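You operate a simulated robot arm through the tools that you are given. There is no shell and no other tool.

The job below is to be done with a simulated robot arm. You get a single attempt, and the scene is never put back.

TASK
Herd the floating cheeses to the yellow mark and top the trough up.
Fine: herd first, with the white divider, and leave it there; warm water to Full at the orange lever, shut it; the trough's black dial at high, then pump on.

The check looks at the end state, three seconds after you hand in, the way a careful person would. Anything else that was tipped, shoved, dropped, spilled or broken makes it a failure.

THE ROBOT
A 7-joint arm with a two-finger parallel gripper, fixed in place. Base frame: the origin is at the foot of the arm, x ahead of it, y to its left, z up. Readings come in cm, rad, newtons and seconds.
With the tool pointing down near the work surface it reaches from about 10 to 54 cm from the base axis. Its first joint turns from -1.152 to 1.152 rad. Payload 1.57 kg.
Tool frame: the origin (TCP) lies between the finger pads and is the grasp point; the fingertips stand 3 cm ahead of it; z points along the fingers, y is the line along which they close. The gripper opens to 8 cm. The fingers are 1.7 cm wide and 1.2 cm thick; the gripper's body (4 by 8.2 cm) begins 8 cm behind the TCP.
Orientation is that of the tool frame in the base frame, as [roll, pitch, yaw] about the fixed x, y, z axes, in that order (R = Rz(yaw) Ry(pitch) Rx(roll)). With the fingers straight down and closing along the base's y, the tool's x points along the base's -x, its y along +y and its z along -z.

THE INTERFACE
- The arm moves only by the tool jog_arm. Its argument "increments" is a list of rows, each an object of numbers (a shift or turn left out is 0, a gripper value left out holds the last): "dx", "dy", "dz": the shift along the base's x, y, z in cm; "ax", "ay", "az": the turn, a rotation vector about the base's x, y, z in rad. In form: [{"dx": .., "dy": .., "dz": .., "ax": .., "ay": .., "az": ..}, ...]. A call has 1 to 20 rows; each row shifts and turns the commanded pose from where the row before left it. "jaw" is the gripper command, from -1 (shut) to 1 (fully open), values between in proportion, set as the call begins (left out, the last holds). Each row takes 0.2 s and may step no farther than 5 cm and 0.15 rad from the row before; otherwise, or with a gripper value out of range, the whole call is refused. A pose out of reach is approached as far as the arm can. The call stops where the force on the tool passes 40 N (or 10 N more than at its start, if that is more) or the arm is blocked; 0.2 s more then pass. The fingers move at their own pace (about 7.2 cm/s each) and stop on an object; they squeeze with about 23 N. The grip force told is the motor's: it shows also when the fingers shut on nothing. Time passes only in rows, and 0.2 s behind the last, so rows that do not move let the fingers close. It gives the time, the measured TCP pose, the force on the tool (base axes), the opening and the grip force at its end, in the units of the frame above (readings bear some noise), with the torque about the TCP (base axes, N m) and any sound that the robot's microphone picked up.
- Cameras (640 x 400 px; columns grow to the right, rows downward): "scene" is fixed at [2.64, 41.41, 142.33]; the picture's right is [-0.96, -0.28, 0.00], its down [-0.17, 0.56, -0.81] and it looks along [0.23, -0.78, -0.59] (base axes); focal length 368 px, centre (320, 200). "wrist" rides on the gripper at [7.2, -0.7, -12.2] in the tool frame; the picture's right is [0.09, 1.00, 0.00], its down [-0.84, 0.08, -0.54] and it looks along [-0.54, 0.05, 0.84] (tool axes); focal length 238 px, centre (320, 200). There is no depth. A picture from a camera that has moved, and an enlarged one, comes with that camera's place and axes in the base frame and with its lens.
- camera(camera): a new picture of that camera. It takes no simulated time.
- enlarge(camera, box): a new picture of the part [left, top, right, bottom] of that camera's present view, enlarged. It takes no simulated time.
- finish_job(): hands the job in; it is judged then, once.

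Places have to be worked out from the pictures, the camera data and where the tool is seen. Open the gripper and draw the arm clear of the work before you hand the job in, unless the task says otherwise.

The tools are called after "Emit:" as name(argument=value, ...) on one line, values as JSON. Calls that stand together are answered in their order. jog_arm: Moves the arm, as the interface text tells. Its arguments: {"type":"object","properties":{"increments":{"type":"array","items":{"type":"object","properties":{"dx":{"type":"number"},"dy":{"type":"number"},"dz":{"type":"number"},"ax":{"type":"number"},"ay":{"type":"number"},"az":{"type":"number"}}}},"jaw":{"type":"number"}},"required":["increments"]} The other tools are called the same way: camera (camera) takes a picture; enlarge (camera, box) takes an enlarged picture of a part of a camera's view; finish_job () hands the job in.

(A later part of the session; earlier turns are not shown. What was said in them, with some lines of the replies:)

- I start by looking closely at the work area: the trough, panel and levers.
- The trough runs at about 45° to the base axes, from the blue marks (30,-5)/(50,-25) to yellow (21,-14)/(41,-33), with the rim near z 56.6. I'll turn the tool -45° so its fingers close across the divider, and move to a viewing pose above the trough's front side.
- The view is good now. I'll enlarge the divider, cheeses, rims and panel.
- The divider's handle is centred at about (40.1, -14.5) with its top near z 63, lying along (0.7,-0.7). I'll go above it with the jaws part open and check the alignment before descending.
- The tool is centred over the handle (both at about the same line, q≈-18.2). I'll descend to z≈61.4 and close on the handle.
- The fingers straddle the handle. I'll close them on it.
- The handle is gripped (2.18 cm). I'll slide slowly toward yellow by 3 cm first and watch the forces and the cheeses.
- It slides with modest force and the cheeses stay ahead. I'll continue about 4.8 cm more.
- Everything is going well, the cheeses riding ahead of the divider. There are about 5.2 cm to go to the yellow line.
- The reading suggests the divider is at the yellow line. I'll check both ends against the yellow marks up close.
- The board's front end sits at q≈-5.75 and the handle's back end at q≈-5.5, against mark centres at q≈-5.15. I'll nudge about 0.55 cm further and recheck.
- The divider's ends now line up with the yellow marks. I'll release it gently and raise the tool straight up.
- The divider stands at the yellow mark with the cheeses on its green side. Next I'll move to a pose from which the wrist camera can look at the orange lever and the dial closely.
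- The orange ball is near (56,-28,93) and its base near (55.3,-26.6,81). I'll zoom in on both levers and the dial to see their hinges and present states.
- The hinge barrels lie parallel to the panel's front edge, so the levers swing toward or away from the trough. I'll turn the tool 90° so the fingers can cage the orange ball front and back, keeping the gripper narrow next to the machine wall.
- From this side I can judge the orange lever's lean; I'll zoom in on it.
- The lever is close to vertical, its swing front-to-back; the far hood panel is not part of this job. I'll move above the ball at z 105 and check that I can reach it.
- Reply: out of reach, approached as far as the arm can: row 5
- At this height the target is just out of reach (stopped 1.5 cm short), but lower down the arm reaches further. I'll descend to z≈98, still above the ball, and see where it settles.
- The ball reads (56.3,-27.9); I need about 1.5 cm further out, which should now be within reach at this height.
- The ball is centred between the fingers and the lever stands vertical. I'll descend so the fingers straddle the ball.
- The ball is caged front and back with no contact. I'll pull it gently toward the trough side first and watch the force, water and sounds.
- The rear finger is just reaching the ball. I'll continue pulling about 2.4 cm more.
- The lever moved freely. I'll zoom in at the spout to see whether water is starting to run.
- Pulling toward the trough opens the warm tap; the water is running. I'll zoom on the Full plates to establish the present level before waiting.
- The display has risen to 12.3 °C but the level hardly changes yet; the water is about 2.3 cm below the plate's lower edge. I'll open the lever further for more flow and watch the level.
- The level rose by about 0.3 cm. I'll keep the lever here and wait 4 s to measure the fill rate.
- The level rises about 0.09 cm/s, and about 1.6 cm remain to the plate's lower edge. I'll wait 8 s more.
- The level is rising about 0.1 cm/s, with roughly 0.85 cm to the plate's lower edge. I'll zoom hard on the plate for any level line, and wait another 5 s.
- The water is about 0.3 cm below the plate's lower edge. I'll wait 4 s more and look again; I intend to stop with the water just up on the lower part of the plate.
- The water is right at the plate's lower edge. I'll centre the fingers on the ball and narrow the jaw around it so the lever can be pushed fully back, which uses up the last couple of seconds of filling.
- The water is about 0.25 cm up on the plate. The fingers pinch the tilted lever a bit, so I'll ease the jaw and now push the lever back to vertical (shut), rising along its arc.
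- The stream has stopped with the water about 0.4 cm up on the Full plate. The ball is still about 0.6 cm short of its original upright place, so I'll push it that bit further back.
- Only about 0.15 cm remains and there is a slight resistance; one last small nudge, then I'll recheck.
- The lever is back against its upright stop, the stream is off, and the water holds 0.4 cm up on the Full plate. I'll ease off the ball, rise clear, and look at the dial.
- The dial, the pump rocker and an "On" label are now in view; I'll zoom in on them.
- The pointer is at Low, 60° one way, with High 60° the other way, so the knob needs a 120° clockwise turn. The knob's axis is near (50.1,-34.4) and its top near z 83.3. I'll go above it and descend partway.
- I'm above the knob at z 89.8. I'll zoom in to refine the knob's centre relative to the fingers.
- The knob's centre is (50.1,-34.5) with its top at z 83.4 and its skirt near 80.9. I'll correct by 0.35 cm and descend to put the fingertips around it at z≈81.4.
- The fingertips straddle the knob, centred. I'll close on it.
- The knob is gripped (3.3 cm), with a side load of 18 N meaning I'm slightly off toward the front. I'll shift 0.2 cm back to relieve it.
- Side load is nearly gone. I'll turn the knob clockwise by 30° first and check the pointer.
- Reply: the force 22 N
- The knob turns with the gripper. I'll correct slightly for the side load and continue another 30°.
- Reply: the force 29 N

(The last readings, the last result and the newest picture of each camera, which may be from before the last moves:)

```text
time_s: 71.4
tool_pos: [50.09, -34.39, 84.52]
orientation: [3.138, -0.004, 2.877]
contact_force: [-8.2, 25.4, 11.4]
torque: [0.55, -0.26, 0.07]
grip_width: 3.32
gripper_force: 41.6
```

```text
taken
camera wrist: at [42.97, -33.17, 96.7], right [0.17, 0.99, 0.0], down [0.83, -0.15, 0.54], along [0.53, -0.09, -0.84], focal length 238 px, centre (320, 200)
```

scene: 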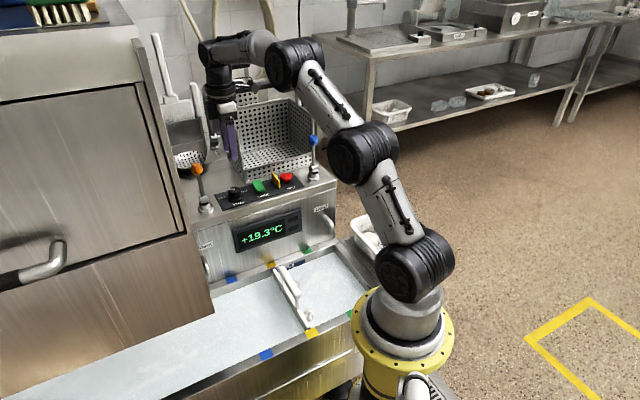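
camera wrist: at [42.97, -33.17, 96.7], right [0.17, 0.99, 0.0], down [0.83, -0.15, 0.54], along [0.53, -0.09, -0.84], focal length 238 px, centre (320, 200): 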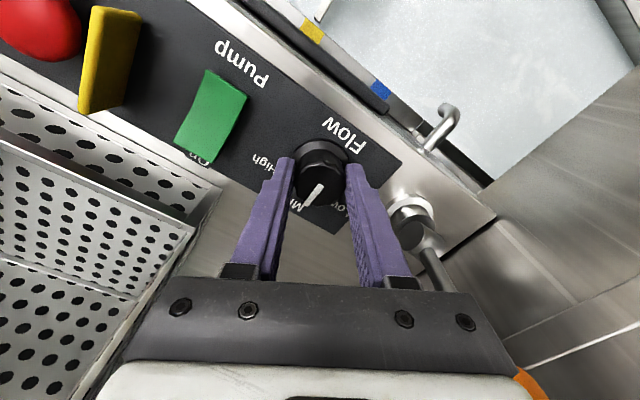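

Side load is 27 N toward +y; I'll relieve it with a small shift and read again before turning on.

Emit:
jog_arm(increments=[{"dx": -0.05, "dy": 0.15}, {}])

```text
time_s: 72.0
tool_pos: [49.96, -34.46, 84.36]
orientation: [3.141, 0.0, 2.877]
contact_force: [1.9, 20.3, 5.9]
torque: [0.83, 0.59, 0.07]
grip_width: 3.3
gripper_force: 41.2
```

Improving; a bit more shift, then another 30°.

Emit:
jog_arm(increments=[{"dy": 0.15}, {"dy": 0.05}, {}])

Emit:
jog_arm(increments=[{"az": -0.105}, {"az": -0.105}, {"az": -0.105}, {"az": -0.105}, {"az": -0.104}, {}])

Emit:
camera(camera="wrist")

```text
time_s: 72.8
tool_pos: [50.09, -34.41, 84.47]
orientation: [3.141, 0.002, 2.877]
contact_force: [1.8, 12.1, 0.8]
torque: [0.52, -0.29, 0.03]
grip_width: 3.31
gripper_force: 41.0
```

```text
time_s: 74.2
tool_pos: [50.01, -34.16, 84.57]
orientation: [3.141, 0.0, 2.352]
contact_force: [8.7, 14.7, 0.7]
torque: [0.32, 0.06, 0.05]
grip_width: 3.33
gripper_force: 41.3
```

```text
taken
camera wrist: at [44.58, -29.56, 96.68], right [0.64, 0.77, 0.0], down [0.64, -0.54, 0.54], along [0.42, -0.35, -0.84], focal length 238 px, centre (320, 200)
```

wrist: 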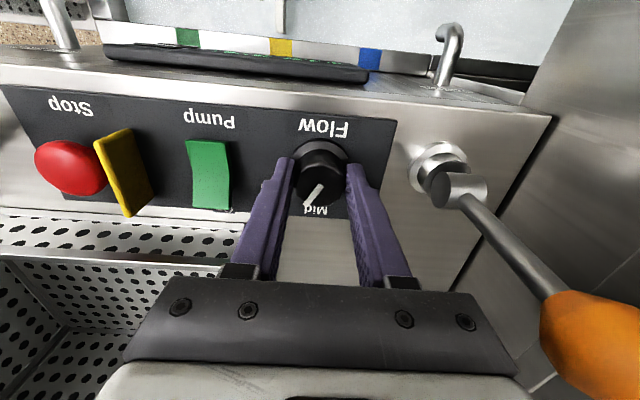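

The pointer is now about 30° past Mid toward High. I'll relieve the load a little and turn the last 30°.

Emit:
jog_arm(increments=[{"dx": 0.08, "dy": 0.13}, {"az": -0.105}, {"az": -0.105}, {"az": -0.105}, {"az": -0.105}, {"az": -0.104}, {}])

Emit:
camera(camera="wrist")

Emit:
enlarge(camera="wrist", box=[260, 120, 380, 220])

Emit:
enlarge(camera="scene", box=[200, 130, 290, 215])

```text
time_s: 75.8
tool_pos: [50.27, -34.23, 84.39]
orientation: [3.141, 0.001, 1.828]
contact_force: [17.4, 9.9, -4.8]
torque: [-0.71, -0.67, 0.07]
grip_width: 3.31
gripper_force: 41.2
```

```text
taken
camera wrist: at [47.76, -27.3, 96.66], right [0.94, 0.34, 0.0], down [0.29, -0.79, 0.54], along [0.19, -0.51, -0.84], focal length 238 px, centre (320, 200)
```

wrist: 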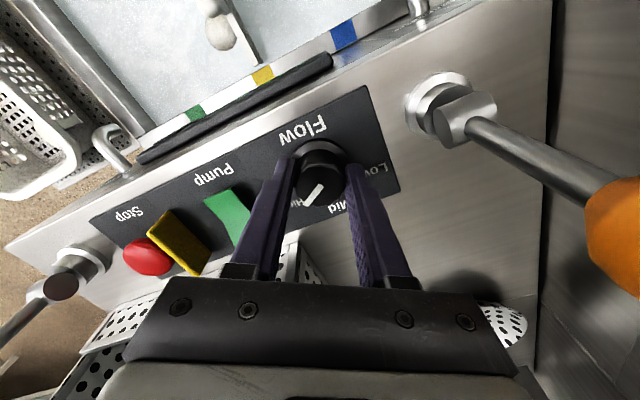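

```text
4.00 times, centred on (320, 170) of wrist
camera zoom: at [47.76, -27.3, 96.66], right [0.94, 0.34, 0.0], down [0.29, -0.79, 0.54], along [0.19, -0.51, -0.84], focal length 953 px, centre (320, 320)
```

zoom: 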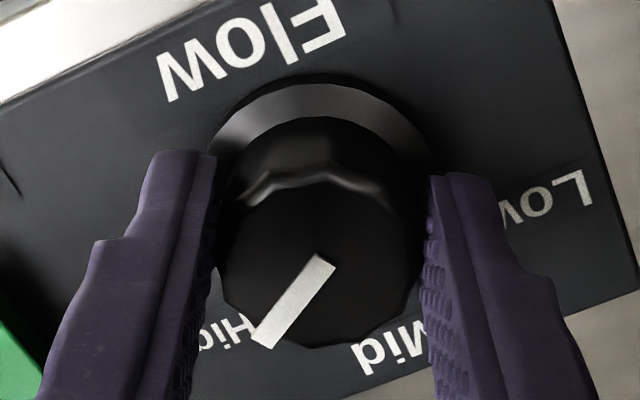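

```text
4.71 times, centred on (245, 172) of scene
camera zoom: at [2.69, 41.43, 142.32], right [-0.96, -0.28, 0.0], down [-0.17, 0.56, -0.81], along [0.23, -0.78, -0.59], focal length 1731 px, centre (673, 329)
```

zoom: 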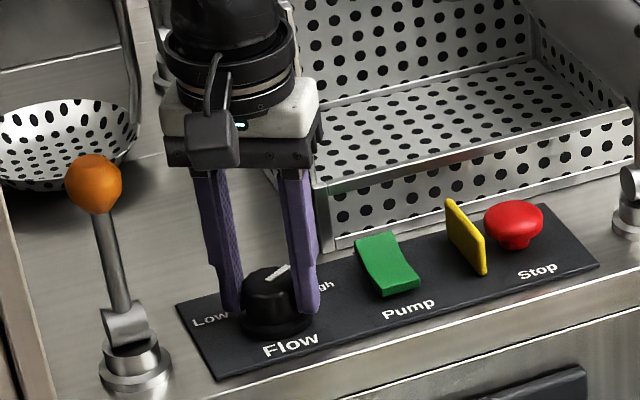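

The pointer reads 60° toward High, exactly at the label. I'll relieve the load, open just a little so as not to touch the rocker, and rise.

Emit:
jog_arm(increments=[{"dx": 0.1, "dy": 0.06}, {}])

Emit:
jog_arm(increments=[{}, {}, {"dz": 1}, {"dz": 1.5}, {"dz": 2}, {"dz": 3}, {"dz": 3}, {"dz": 3}, {}], jaw=0.0)

Emit:
camera(camera="wrist")

Emit:
enlarge(camera="scene", box=[200, 130, 290, 215])

```text
time_s: 76.4
tool_pos: [50.22, -34.14, 84.45]
orientation: [3.14, 0.001, 1.829]
contact_force: [17.9, 1.8, -5.4]
torque: [0.35, -0.57, 0.02]
grip_width: 3.32
gripper_force: 41.1
```

```text
time_s: 78.4
tool_pos: [49.99, -34.06, 98.05]
orientation: [-3.141, 0.0, 1.829]
contact_force: [0.1, -0.1, -0.3]
torque: [-0.03, -0.02, 0.0]
grip_width: 4.0
gripper_force: 0.0
```

```text
taken
camera wrist: at [47.58, -27.22, 110.26], right [0.94, 0.34, 0.0], down [0.29, -0.79, 0.54], along [0.19, -0.51, -0.84], focal length 238 px, centre (320, 200)
```

wrist: 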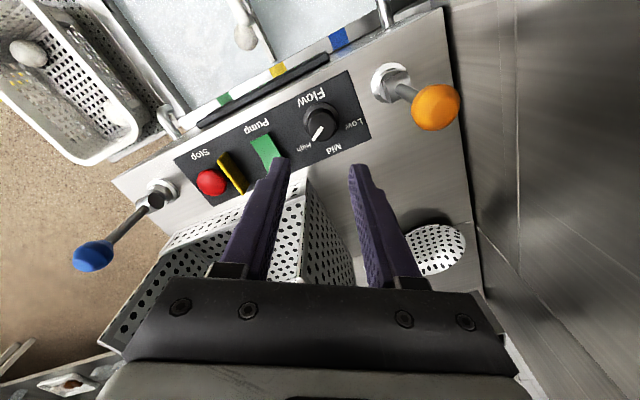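

```text
4.71 times, centred on (245, 172) of scene
camera zoom: at [2.64, 41.41, 142.33], right [-0.96, -0.28, 0.0], down [-0.17, 0.56, -0.81], along [0.23, -0.78, -0.59], focal length 1731 px, centre (673, 329)
```

zoom: 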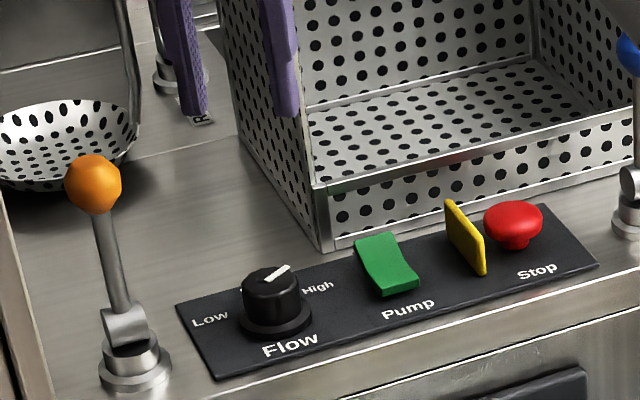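

The dial points at High. Next is the pump: its "On" label is at the rocker's rear end (about s=62.7, i.e. near (46.9,-41.8)). I'll shut the fingers, align with the panel, tilt the tool 20° to keep the gripper away from the basket, and hover in front of it.

Emit:
jog_arm(increments=[{"az": 0.132, "dz": 1}, {"az": 0.132}, {"az": 0.132}, {"az": 0.132}, {"ax": -0.062, "ay": -0.062, "dx": -0.9, "dy": -1.28}, {"ax": -0.062, "ay": -0.062, "dx": -0.9, "dy": -1.28}, {"ax": -0.062, "ay": -0.062, "dx": -0.9, "dy": -1.28}, {"ax": -0.062, "ay": -0.062, "dx": -0.9, "dy": -1.28}, {"dx": -0.9, "dy": -1.28}, {"dz": -2}, {"dz": -2}, {"dz": -2}, {}], jaw=-1)

Emit:
camera(camera="wrist")

Emit:
enlarge(camera="scene", box=[200, 100, 330, 215])

```text
time_s: 81.2
tool_pos: [45.75, -40.67, 93.03]
orientation: [3.142, 0.351, 2.358]
contact_force: [-0.2, 0.3, 0.1]
torque: [0.03, 0.0, -0.01]
grip_width: 0.0
gripper_force: 21.5
```

```text
taken
camera wrist: at [37.53, -33.27, 101.97], right [0.64, 0.77, -0.03], down [0.48, -0.37, 0.8], along [0.6, -0.53, -0.6], focal length 238 px, centre (320, 200)
```

wrist: 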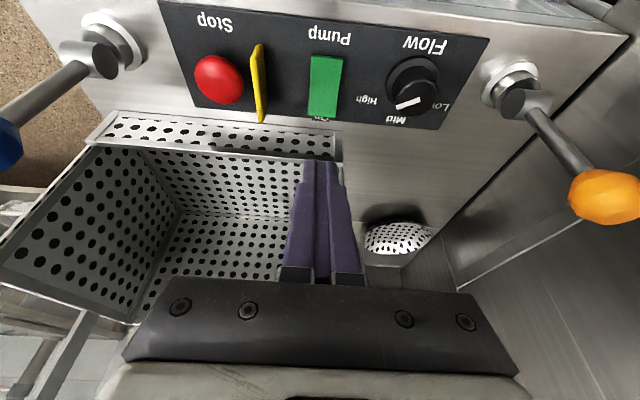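

```text
3.48 times, centred on (265, 158) of scene
camera zoom: at [2.64, 41.41, 142.33], right [-0.96, -0.28, 0.0], down [-0.17, 0.56, -0.81], along [0.23, -0.78, -0.59], focal length 1280 px, centre (511, 348)
```

zoom: 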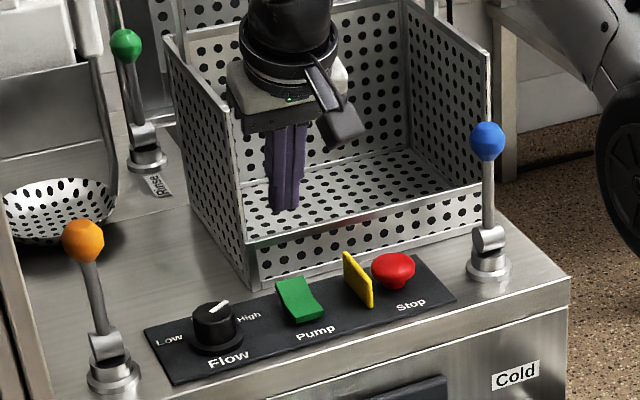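

I'm hovering near the rocker with the fingers shut. I'll zoom in on the rocker from both cameras to fix its rear end.

Emit:
enlarge(camera="wrist", box=[280, 30, 380, 150])

Emit:
enlarge(camera="scene", box=[235, 165, 295, 205])

```text
3.33 times, centred on (330, 90) of wrist
camera zoom: at [37.53, -33.27, 101.97], right [0.64, 0.77, -0.03], down [0.48, -0.37, 0.8], along [0.6, -0.53, -0.6], focal length 794 px, centre (287, 567)
```

zoom: 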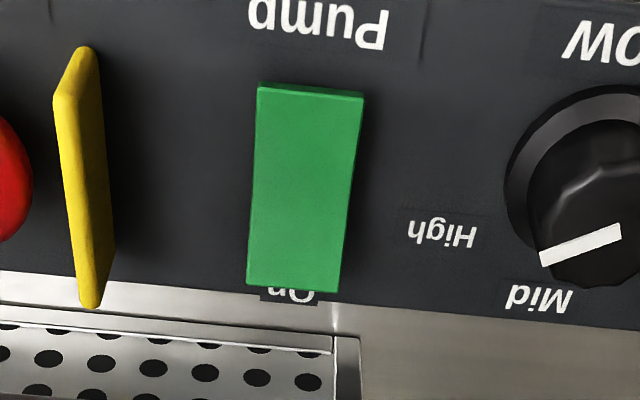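

```text
10.00 times, centred on (265, 185) of scene
camera zoom: at [2.64, 41.41, 142.33], right [-0.96, -0.28, 0.0], down [-0.17, 0.56, -0.81], along [0.23, -0.78, -0.59], focal length 3679 px, centre (870, 350)
```

zoom: 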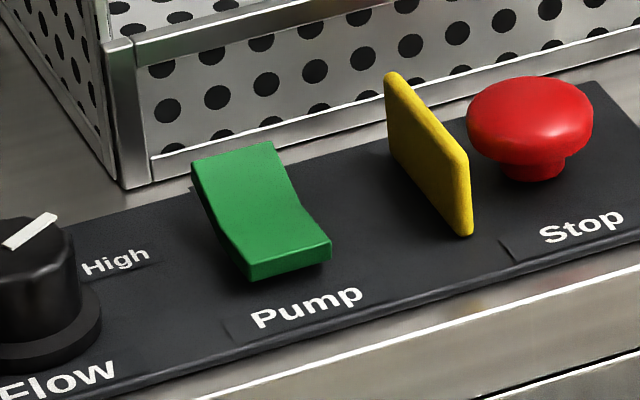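

The rear top edge of the rocker is at about (47.0,-42.05,82.3). I'll shift 0.7 cm rearward so the fingertips press near that end, and descend to just above it.

Emit:
jog_arm(increments=[{"dx": 0.5, "dy": -0.5}, {"dz": -2}, {"dz": -2}, {"dz": -2}, {"dz": -0.8}, {}])

Emit:
enlarge(camera="scene", box=[225, 140, 315, 205])

Emit:
camera(camera="wrist")

```text
time_s: 82.6
tool_pos: [46.24, -41.13, 86.19]
orientation: [-3.141, 0.351, 2.358]
contact_force: [1.4, -0.2, 0.3]
torque: [-0.04, -0.01, -0.01]
grip_width: 0.02
gripper_force: 21.4
```

```text
6.15 times, centred on (270, 172) of scene
camera zoom: at [2.64, 41.41, 142.33], right [-0.96, -0.28, 0.0], down [-0.17, 0.56, -0.81], along [0.23, -0.78, -0.59], focal length 2264 px, centre (628, 369)
```

zoom: 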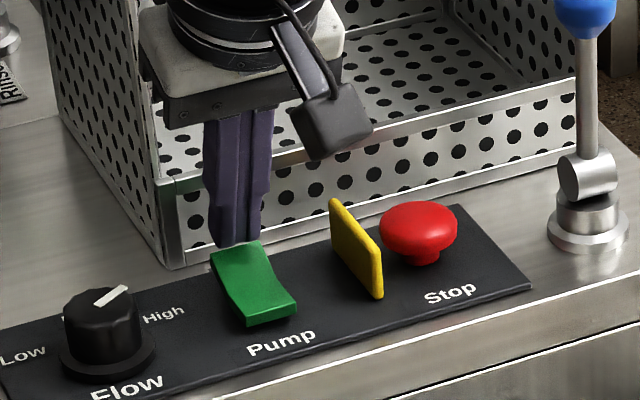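

```text
taken
camera wrist: at [38.0, -33.69, 95.15], right [0.64, 0.77, -0.03], down [0.48, -0.37, 0.8], along [0.6, -0.53, -0.6], focal length 238 px, centre (320, 200)
```

wrist: 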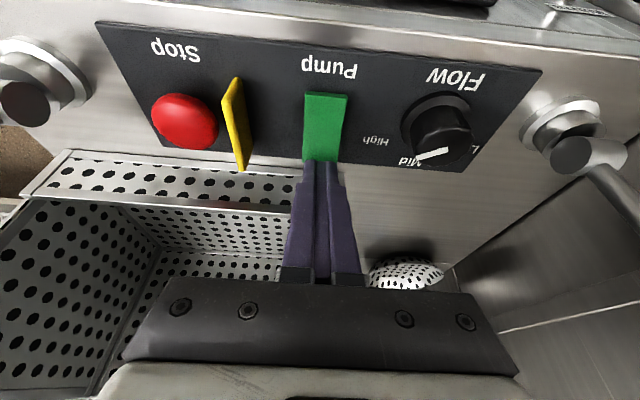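

The fingertips hover just over the rocker's rear end, about 0.8 cm above it. I'll press down in small steps.

Emit:
jog_arm(increments=[{"dx": -0.15, "dy": 0.15, "dz": -0.3}, {"dz": -0.3}, {"dz": -0.3}, {"dz": -0.3}, {"dz": -0.3}])

Emit:
enlarge(camera="scene", box=[225, 140, 315, 205])

Emit:
enlarge(camera="wrist", box=[270, 70, 390, 190])

```text
time_s: 83.8
tool_pos: [46.07, -41.01, 84.76]
orientation: [3.141, 0.352, 2.359]
contact_force: [-2.5, 3.4, 7.3]
torque: [0.09, 0.06, 0.0]
grip_width: 0.0
gripper_force: 21.1
```

```text
6.15 times, centred on (270, 172) of scene
camera zoom: at [2.62, 41.42, 142.32], right [-0.96, -0.28, 0.0], down [-0.17, 0.56, -0.81], along [0.23, -0.78, -0.59], focal length 2264 px, centre (628, 369)
```

zoom: 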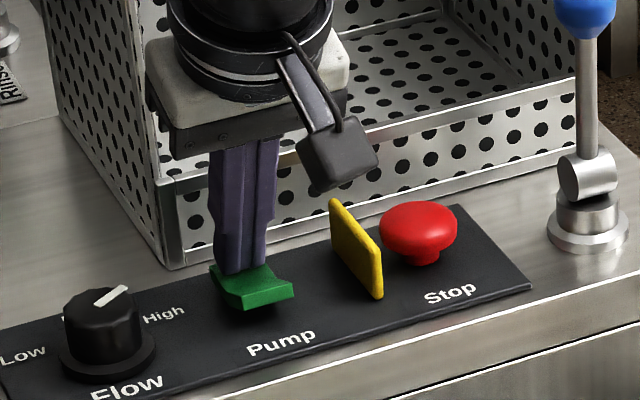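

```text
3.33 times, centred on (330, 130) of wrist
camera zoom: at [37.82, -33.56, 93.72], right [0.64, 0.77, -0.03], down [0.48, -0.37, 0.8], along [0.6, -0.53, -0.6], focal length 794 px, centre (287, 433)
```

zoom: 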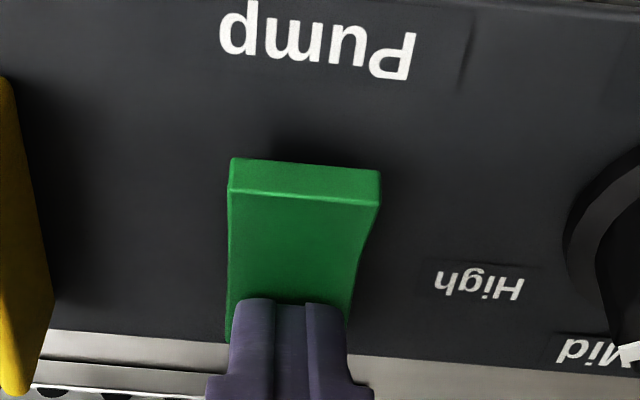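

The rocker has tipped: its front is up and its rear is pressed in, at 8 N. I'll press a touch more to make sure it latches, then lift off.

Emit:
jog_arm(increments=[{"dz": -0.2}, {"dz": -0.1}, {}])

Emit:
jog_arm(increments=[{"dz": 0.5}, {"dz": 1.5}, {"dz": 2}, {"dz": 3}, {"dz": 3}, {"dx": -1.5, "dy": 1.5, "dz": 3}, {"dx": -2, "dy": 2, "dz": 2}, {"dx": -2, "dy": 2}, {"dx": -2, "dy": 2}])

Emit:
camera(camera="scene")

Emit:
enlarge(camera="scene", box=[180, 130, 320, 220])

Emit:
camera(camera="wrist")

```text
time_s: 84.6
tool_pos: [46.12, -41.1, 84.74]
orientation: [-3.141, 0.357, 2.357]
contact_force: [-10.7, 8.1, 28.2]
torque: [0.23, 0.34, 0.03]
grip_width: 0.0
gripper_force: 21.2
```

```text
time_s: 86.6
tool_pos: [38.64, -33.2, 99.41]
orientation: [-3.142, 0.351, 2.357]
contact_force: [0.0, 0.1, 0.6]
torque: [-0.03, 0.0, 0.0]
grip_width: 0.0
gripper_force: 21.6
```

```text
taken
```

scene: 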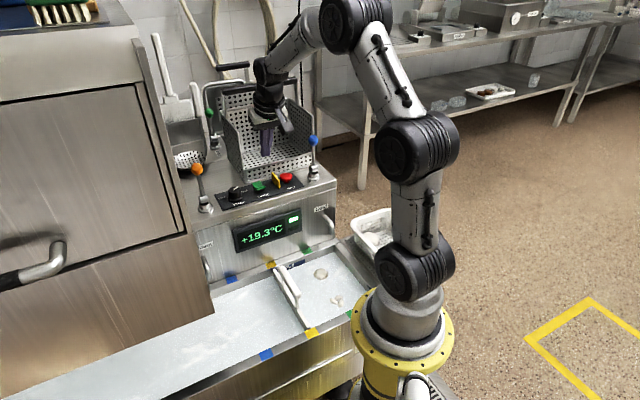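

```text
4.44 times, centred on (250, 175) of scene
camera zoom: at [2.64, 41.41, 142.33], right [-0.96, -0.28, 0.0], down [-0.17, 0.56, -0.81], along [0.23, -0.78, -0.59], focal length 1635 px, centre (631, 311)
```

zoom: 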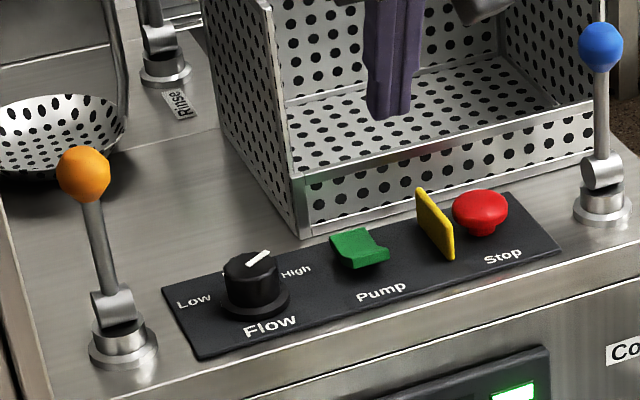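

```text
taken
camera wrist: at [30.44, -25.89, 108.33], right [0.64, 0.77, -0.03], down [0.48, -0.37, 0.8], along [0.6, -0.53, -0.6], focal length 238 px, centre (320, 200)
```

wrist: 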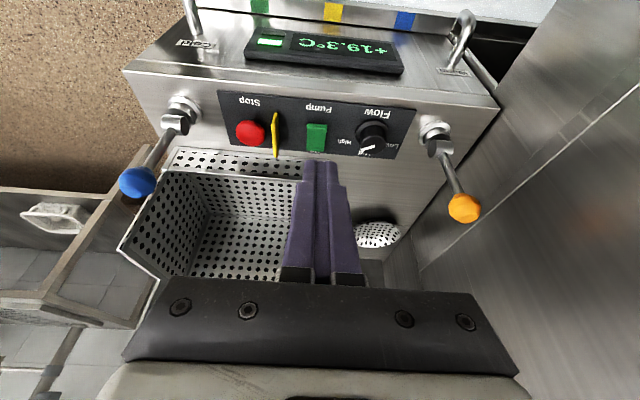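

The pump's green lamp is lit, the rocker is on, the dial is at High and the orange lever is upright. I'll check the trough: divider, cheeses, level.

Emit:
enlarge(camera="scene", box=[220, 220, 380, 345])

Emit:
enlarge(camera="scene", box=[285, 300, 345, 340])

Emit:
enlarge(camera="scene", box=[275, 253, 310, 275])

```text
3.20 times, centred on (300, 282) of scene
camera zoom: at [2.64, 41.41, 142.33], right [-0.96, -0.28, 0.0], down [-0.17, 0.56, -0.81], along [0.23, -0.78, -0.59], focal length 1177 px, centre (384, -64)
```

zoom: 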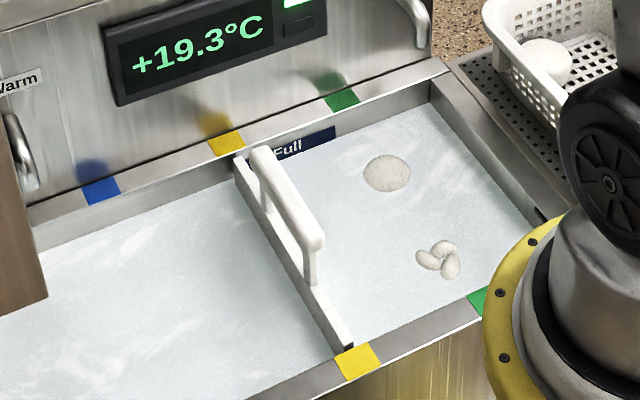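

```text
10.00 times, centred on (315, 320) of scene
camera zoom: at [2.64, 41.41, 142.33], right [-0.96, -0.28, 0.0], down [-0.17, 0.56, -0.81], along [0.23, -0.78, -0.59], focal length 3679 px, centre (370, -1000)
```

zoom: 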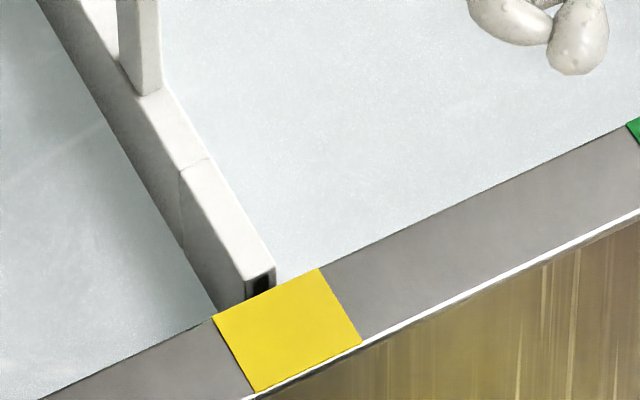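

```text
16.00 times, centred on (292, 264) of scene
camera zoom: at [2.64, 41.41, 142.33], right [-0.96, -0.28, 0.0], down [-0.17, 0.56, -0.81], along [0.23, -0.78, -0.59], focal length 5886 px, centre (760, -824)
```

zoom: 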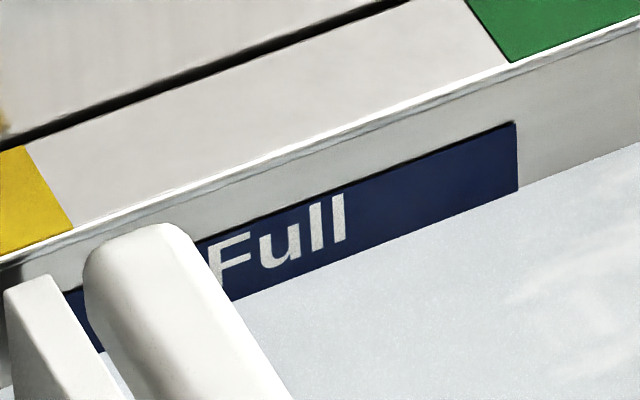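

All is in order: the divider is at yellow, the cheeses are on its far side, and the level sits at the Full plate. I'll open the gripper, straighten the tool and draw the arm up and clear.

Emit:
jog_arm(increments=[{"dx": -1.5, "dy": 1.5, "dz": 3}, {"dx": -1, "dy": 1.5, "dz": 3}, {"dz": 3, "ax": 0.062, "ay": 0.062}, {"dz": 3, "ax": 0.062, "ay": 0.062}, {"dz": 3, "ax": 0.062, "ay": 0.062}, {"dz": 2, "ax": 0.062, "ay": 0.062}, {}, {}, {}, {}, {}], jaw=1)

Emit:
camera(camera="scene")

Emit:
enlarge(camera="scene", box=[180, 130, 380, 345])

Emit:
camera(camera="wrist")

```text
time_s: 89.0
tool_pos: [36.12, -30.31, 116.45]
orientation: [-3.141, 0.001, 2.358]
contact_force: [0.4, 0.5, 0.0]
torque: [-0.03, 0.04, -0.04]
grip_width: 7.99
gripper_force: 0.0
```

```text
taken
```

scene: 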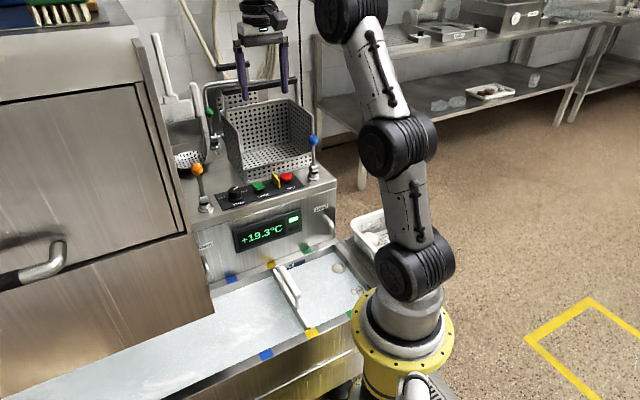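

```text
1.86 times, centred on (280, 238) of scene
camera zoom: at [2.64, 41.41, 142.33], right [-0.96, -0.28, 0.0], down [-0.17, 0.56, -0.81], along [0.23, -0.78, -0.59], focal length 684 px, centre (394, 130)
```

zoom: 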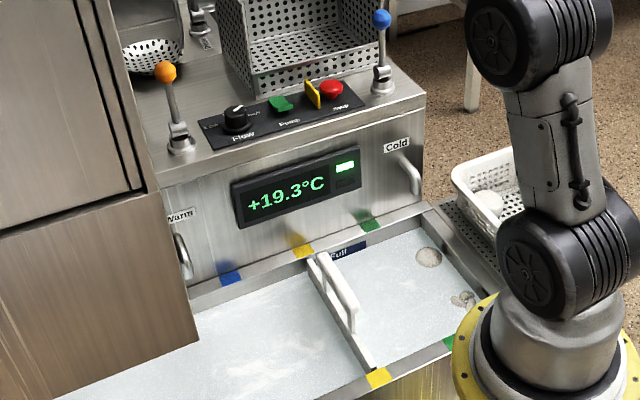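

```text
taken
camera wrist: at [30.48, -25.62, 128.65], right [0.64, 0.77, 0.0], down [0.65, -0.54, 0.54], along [0.42, -0.35, -0.84], focal length 238 px, centre (320, 200)
```

wrist: 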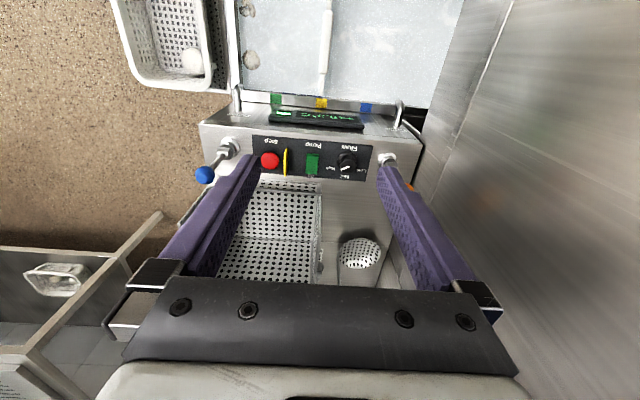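

The cheeses have drifted to the trough's far end with the current. I'll wait a few seconds to see that they and everything else stay put.

Emit:
jog_arm(increments=[{}, {}, {}, {}, {}, {}, {}, {}, {}, {}, {}, {}, {}, {}, {}, {}, {}, {}, {}, {}])

Emit:
enlarge(camera="scene", box=[270, 220, 390, 340])

Emit:
enlarge(camera="wrist", box=[220, 0, 420, 125])

Emit:
enlarge(camera="wrist", box=[240, 110, 420, 200])

```text
time_s: 93.2
tool_pos: [36.03, -30.26, 116.48]
orientation: [-3.141, 0.0, 2.358]
contact_force: [-0.1, -0.5, 0.1]
torque: [0.0, 0.01, 0.01]
grip_width: 7.97
gripper_force: 0.0
```

```text
3.33 times, centred on (330, 280) of scene
camera zoom: at [2.64, 41.41, 142.33], right [-0.96, -0.28, 0.0], down [-0.17, 0.56, -0.81], along [0.23, -0.78, -0.59], focal length 1226 px, centre (287, -67)
```

zoom: 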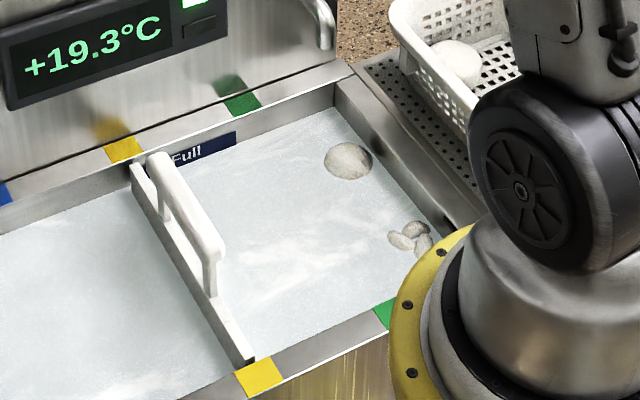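

```text
3.20 times, centred on (320, 62) of wrist
camera zoom: at [30.48, -25.63, 128.65], right [0.64, 0.77, 0.0], down [0.65, -0.54, 0.54], along [0.42, -0.35, -0.84], focal length 763 px, centre (320, 640)
```

zoom: 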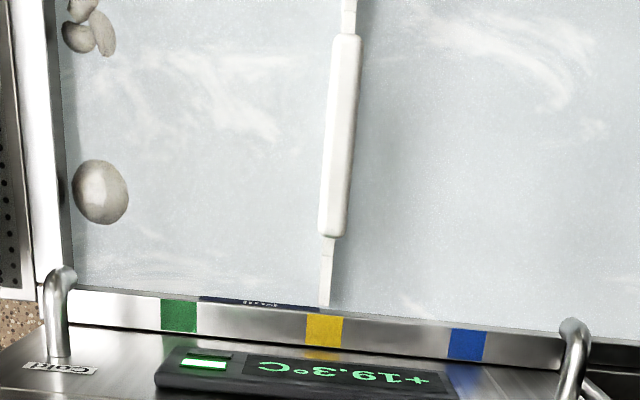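

```text
3.56 times, centred on (330, 155) of wrist
camera zoom: at [30.48, -25.63, 128.65], right [0.64, 0.77, 0.0], down [0.65, -0.54, 0.54], along [0.42, -0.35, -0.84], focal length 848 px, centre (284, 360)
```

zoom: 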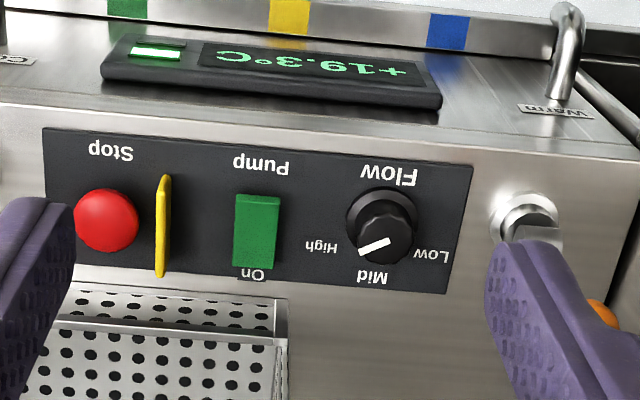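

Everything is stable: the divider is at yellow with the cheeses behind it, the water is at Full with the tap shut, the dial is at High and the pump is on. The gripper is open and the arm is clear, so I'm handing in.

Emit:
finish_job()

```text
The job is handed in.
```

I did every step in the order you gave and handed the job in; nothing was tipped, dropped or spilled that I could see.

- **Herding:** the white divider stands at the yellow marks. All the cheeses are on the green side of it. They drifted to the far end of the trough once the pump ran, and stay floating there.
- **Water:** I filled with warm water at the orange lever and shut it. The level is about 0.4 cm above the lower edge of the Full plate. The plate has no line on it, so I took its lower part as Full. The display reads 19.3 °C, up from 12.0 °C.
- **Dial and pump:** the trough's black dial points at High. The pump was switched on after that, and its green lamp is lit.
- **Arm:** the gripper is open and the arm is raised clear of the trough and panel.
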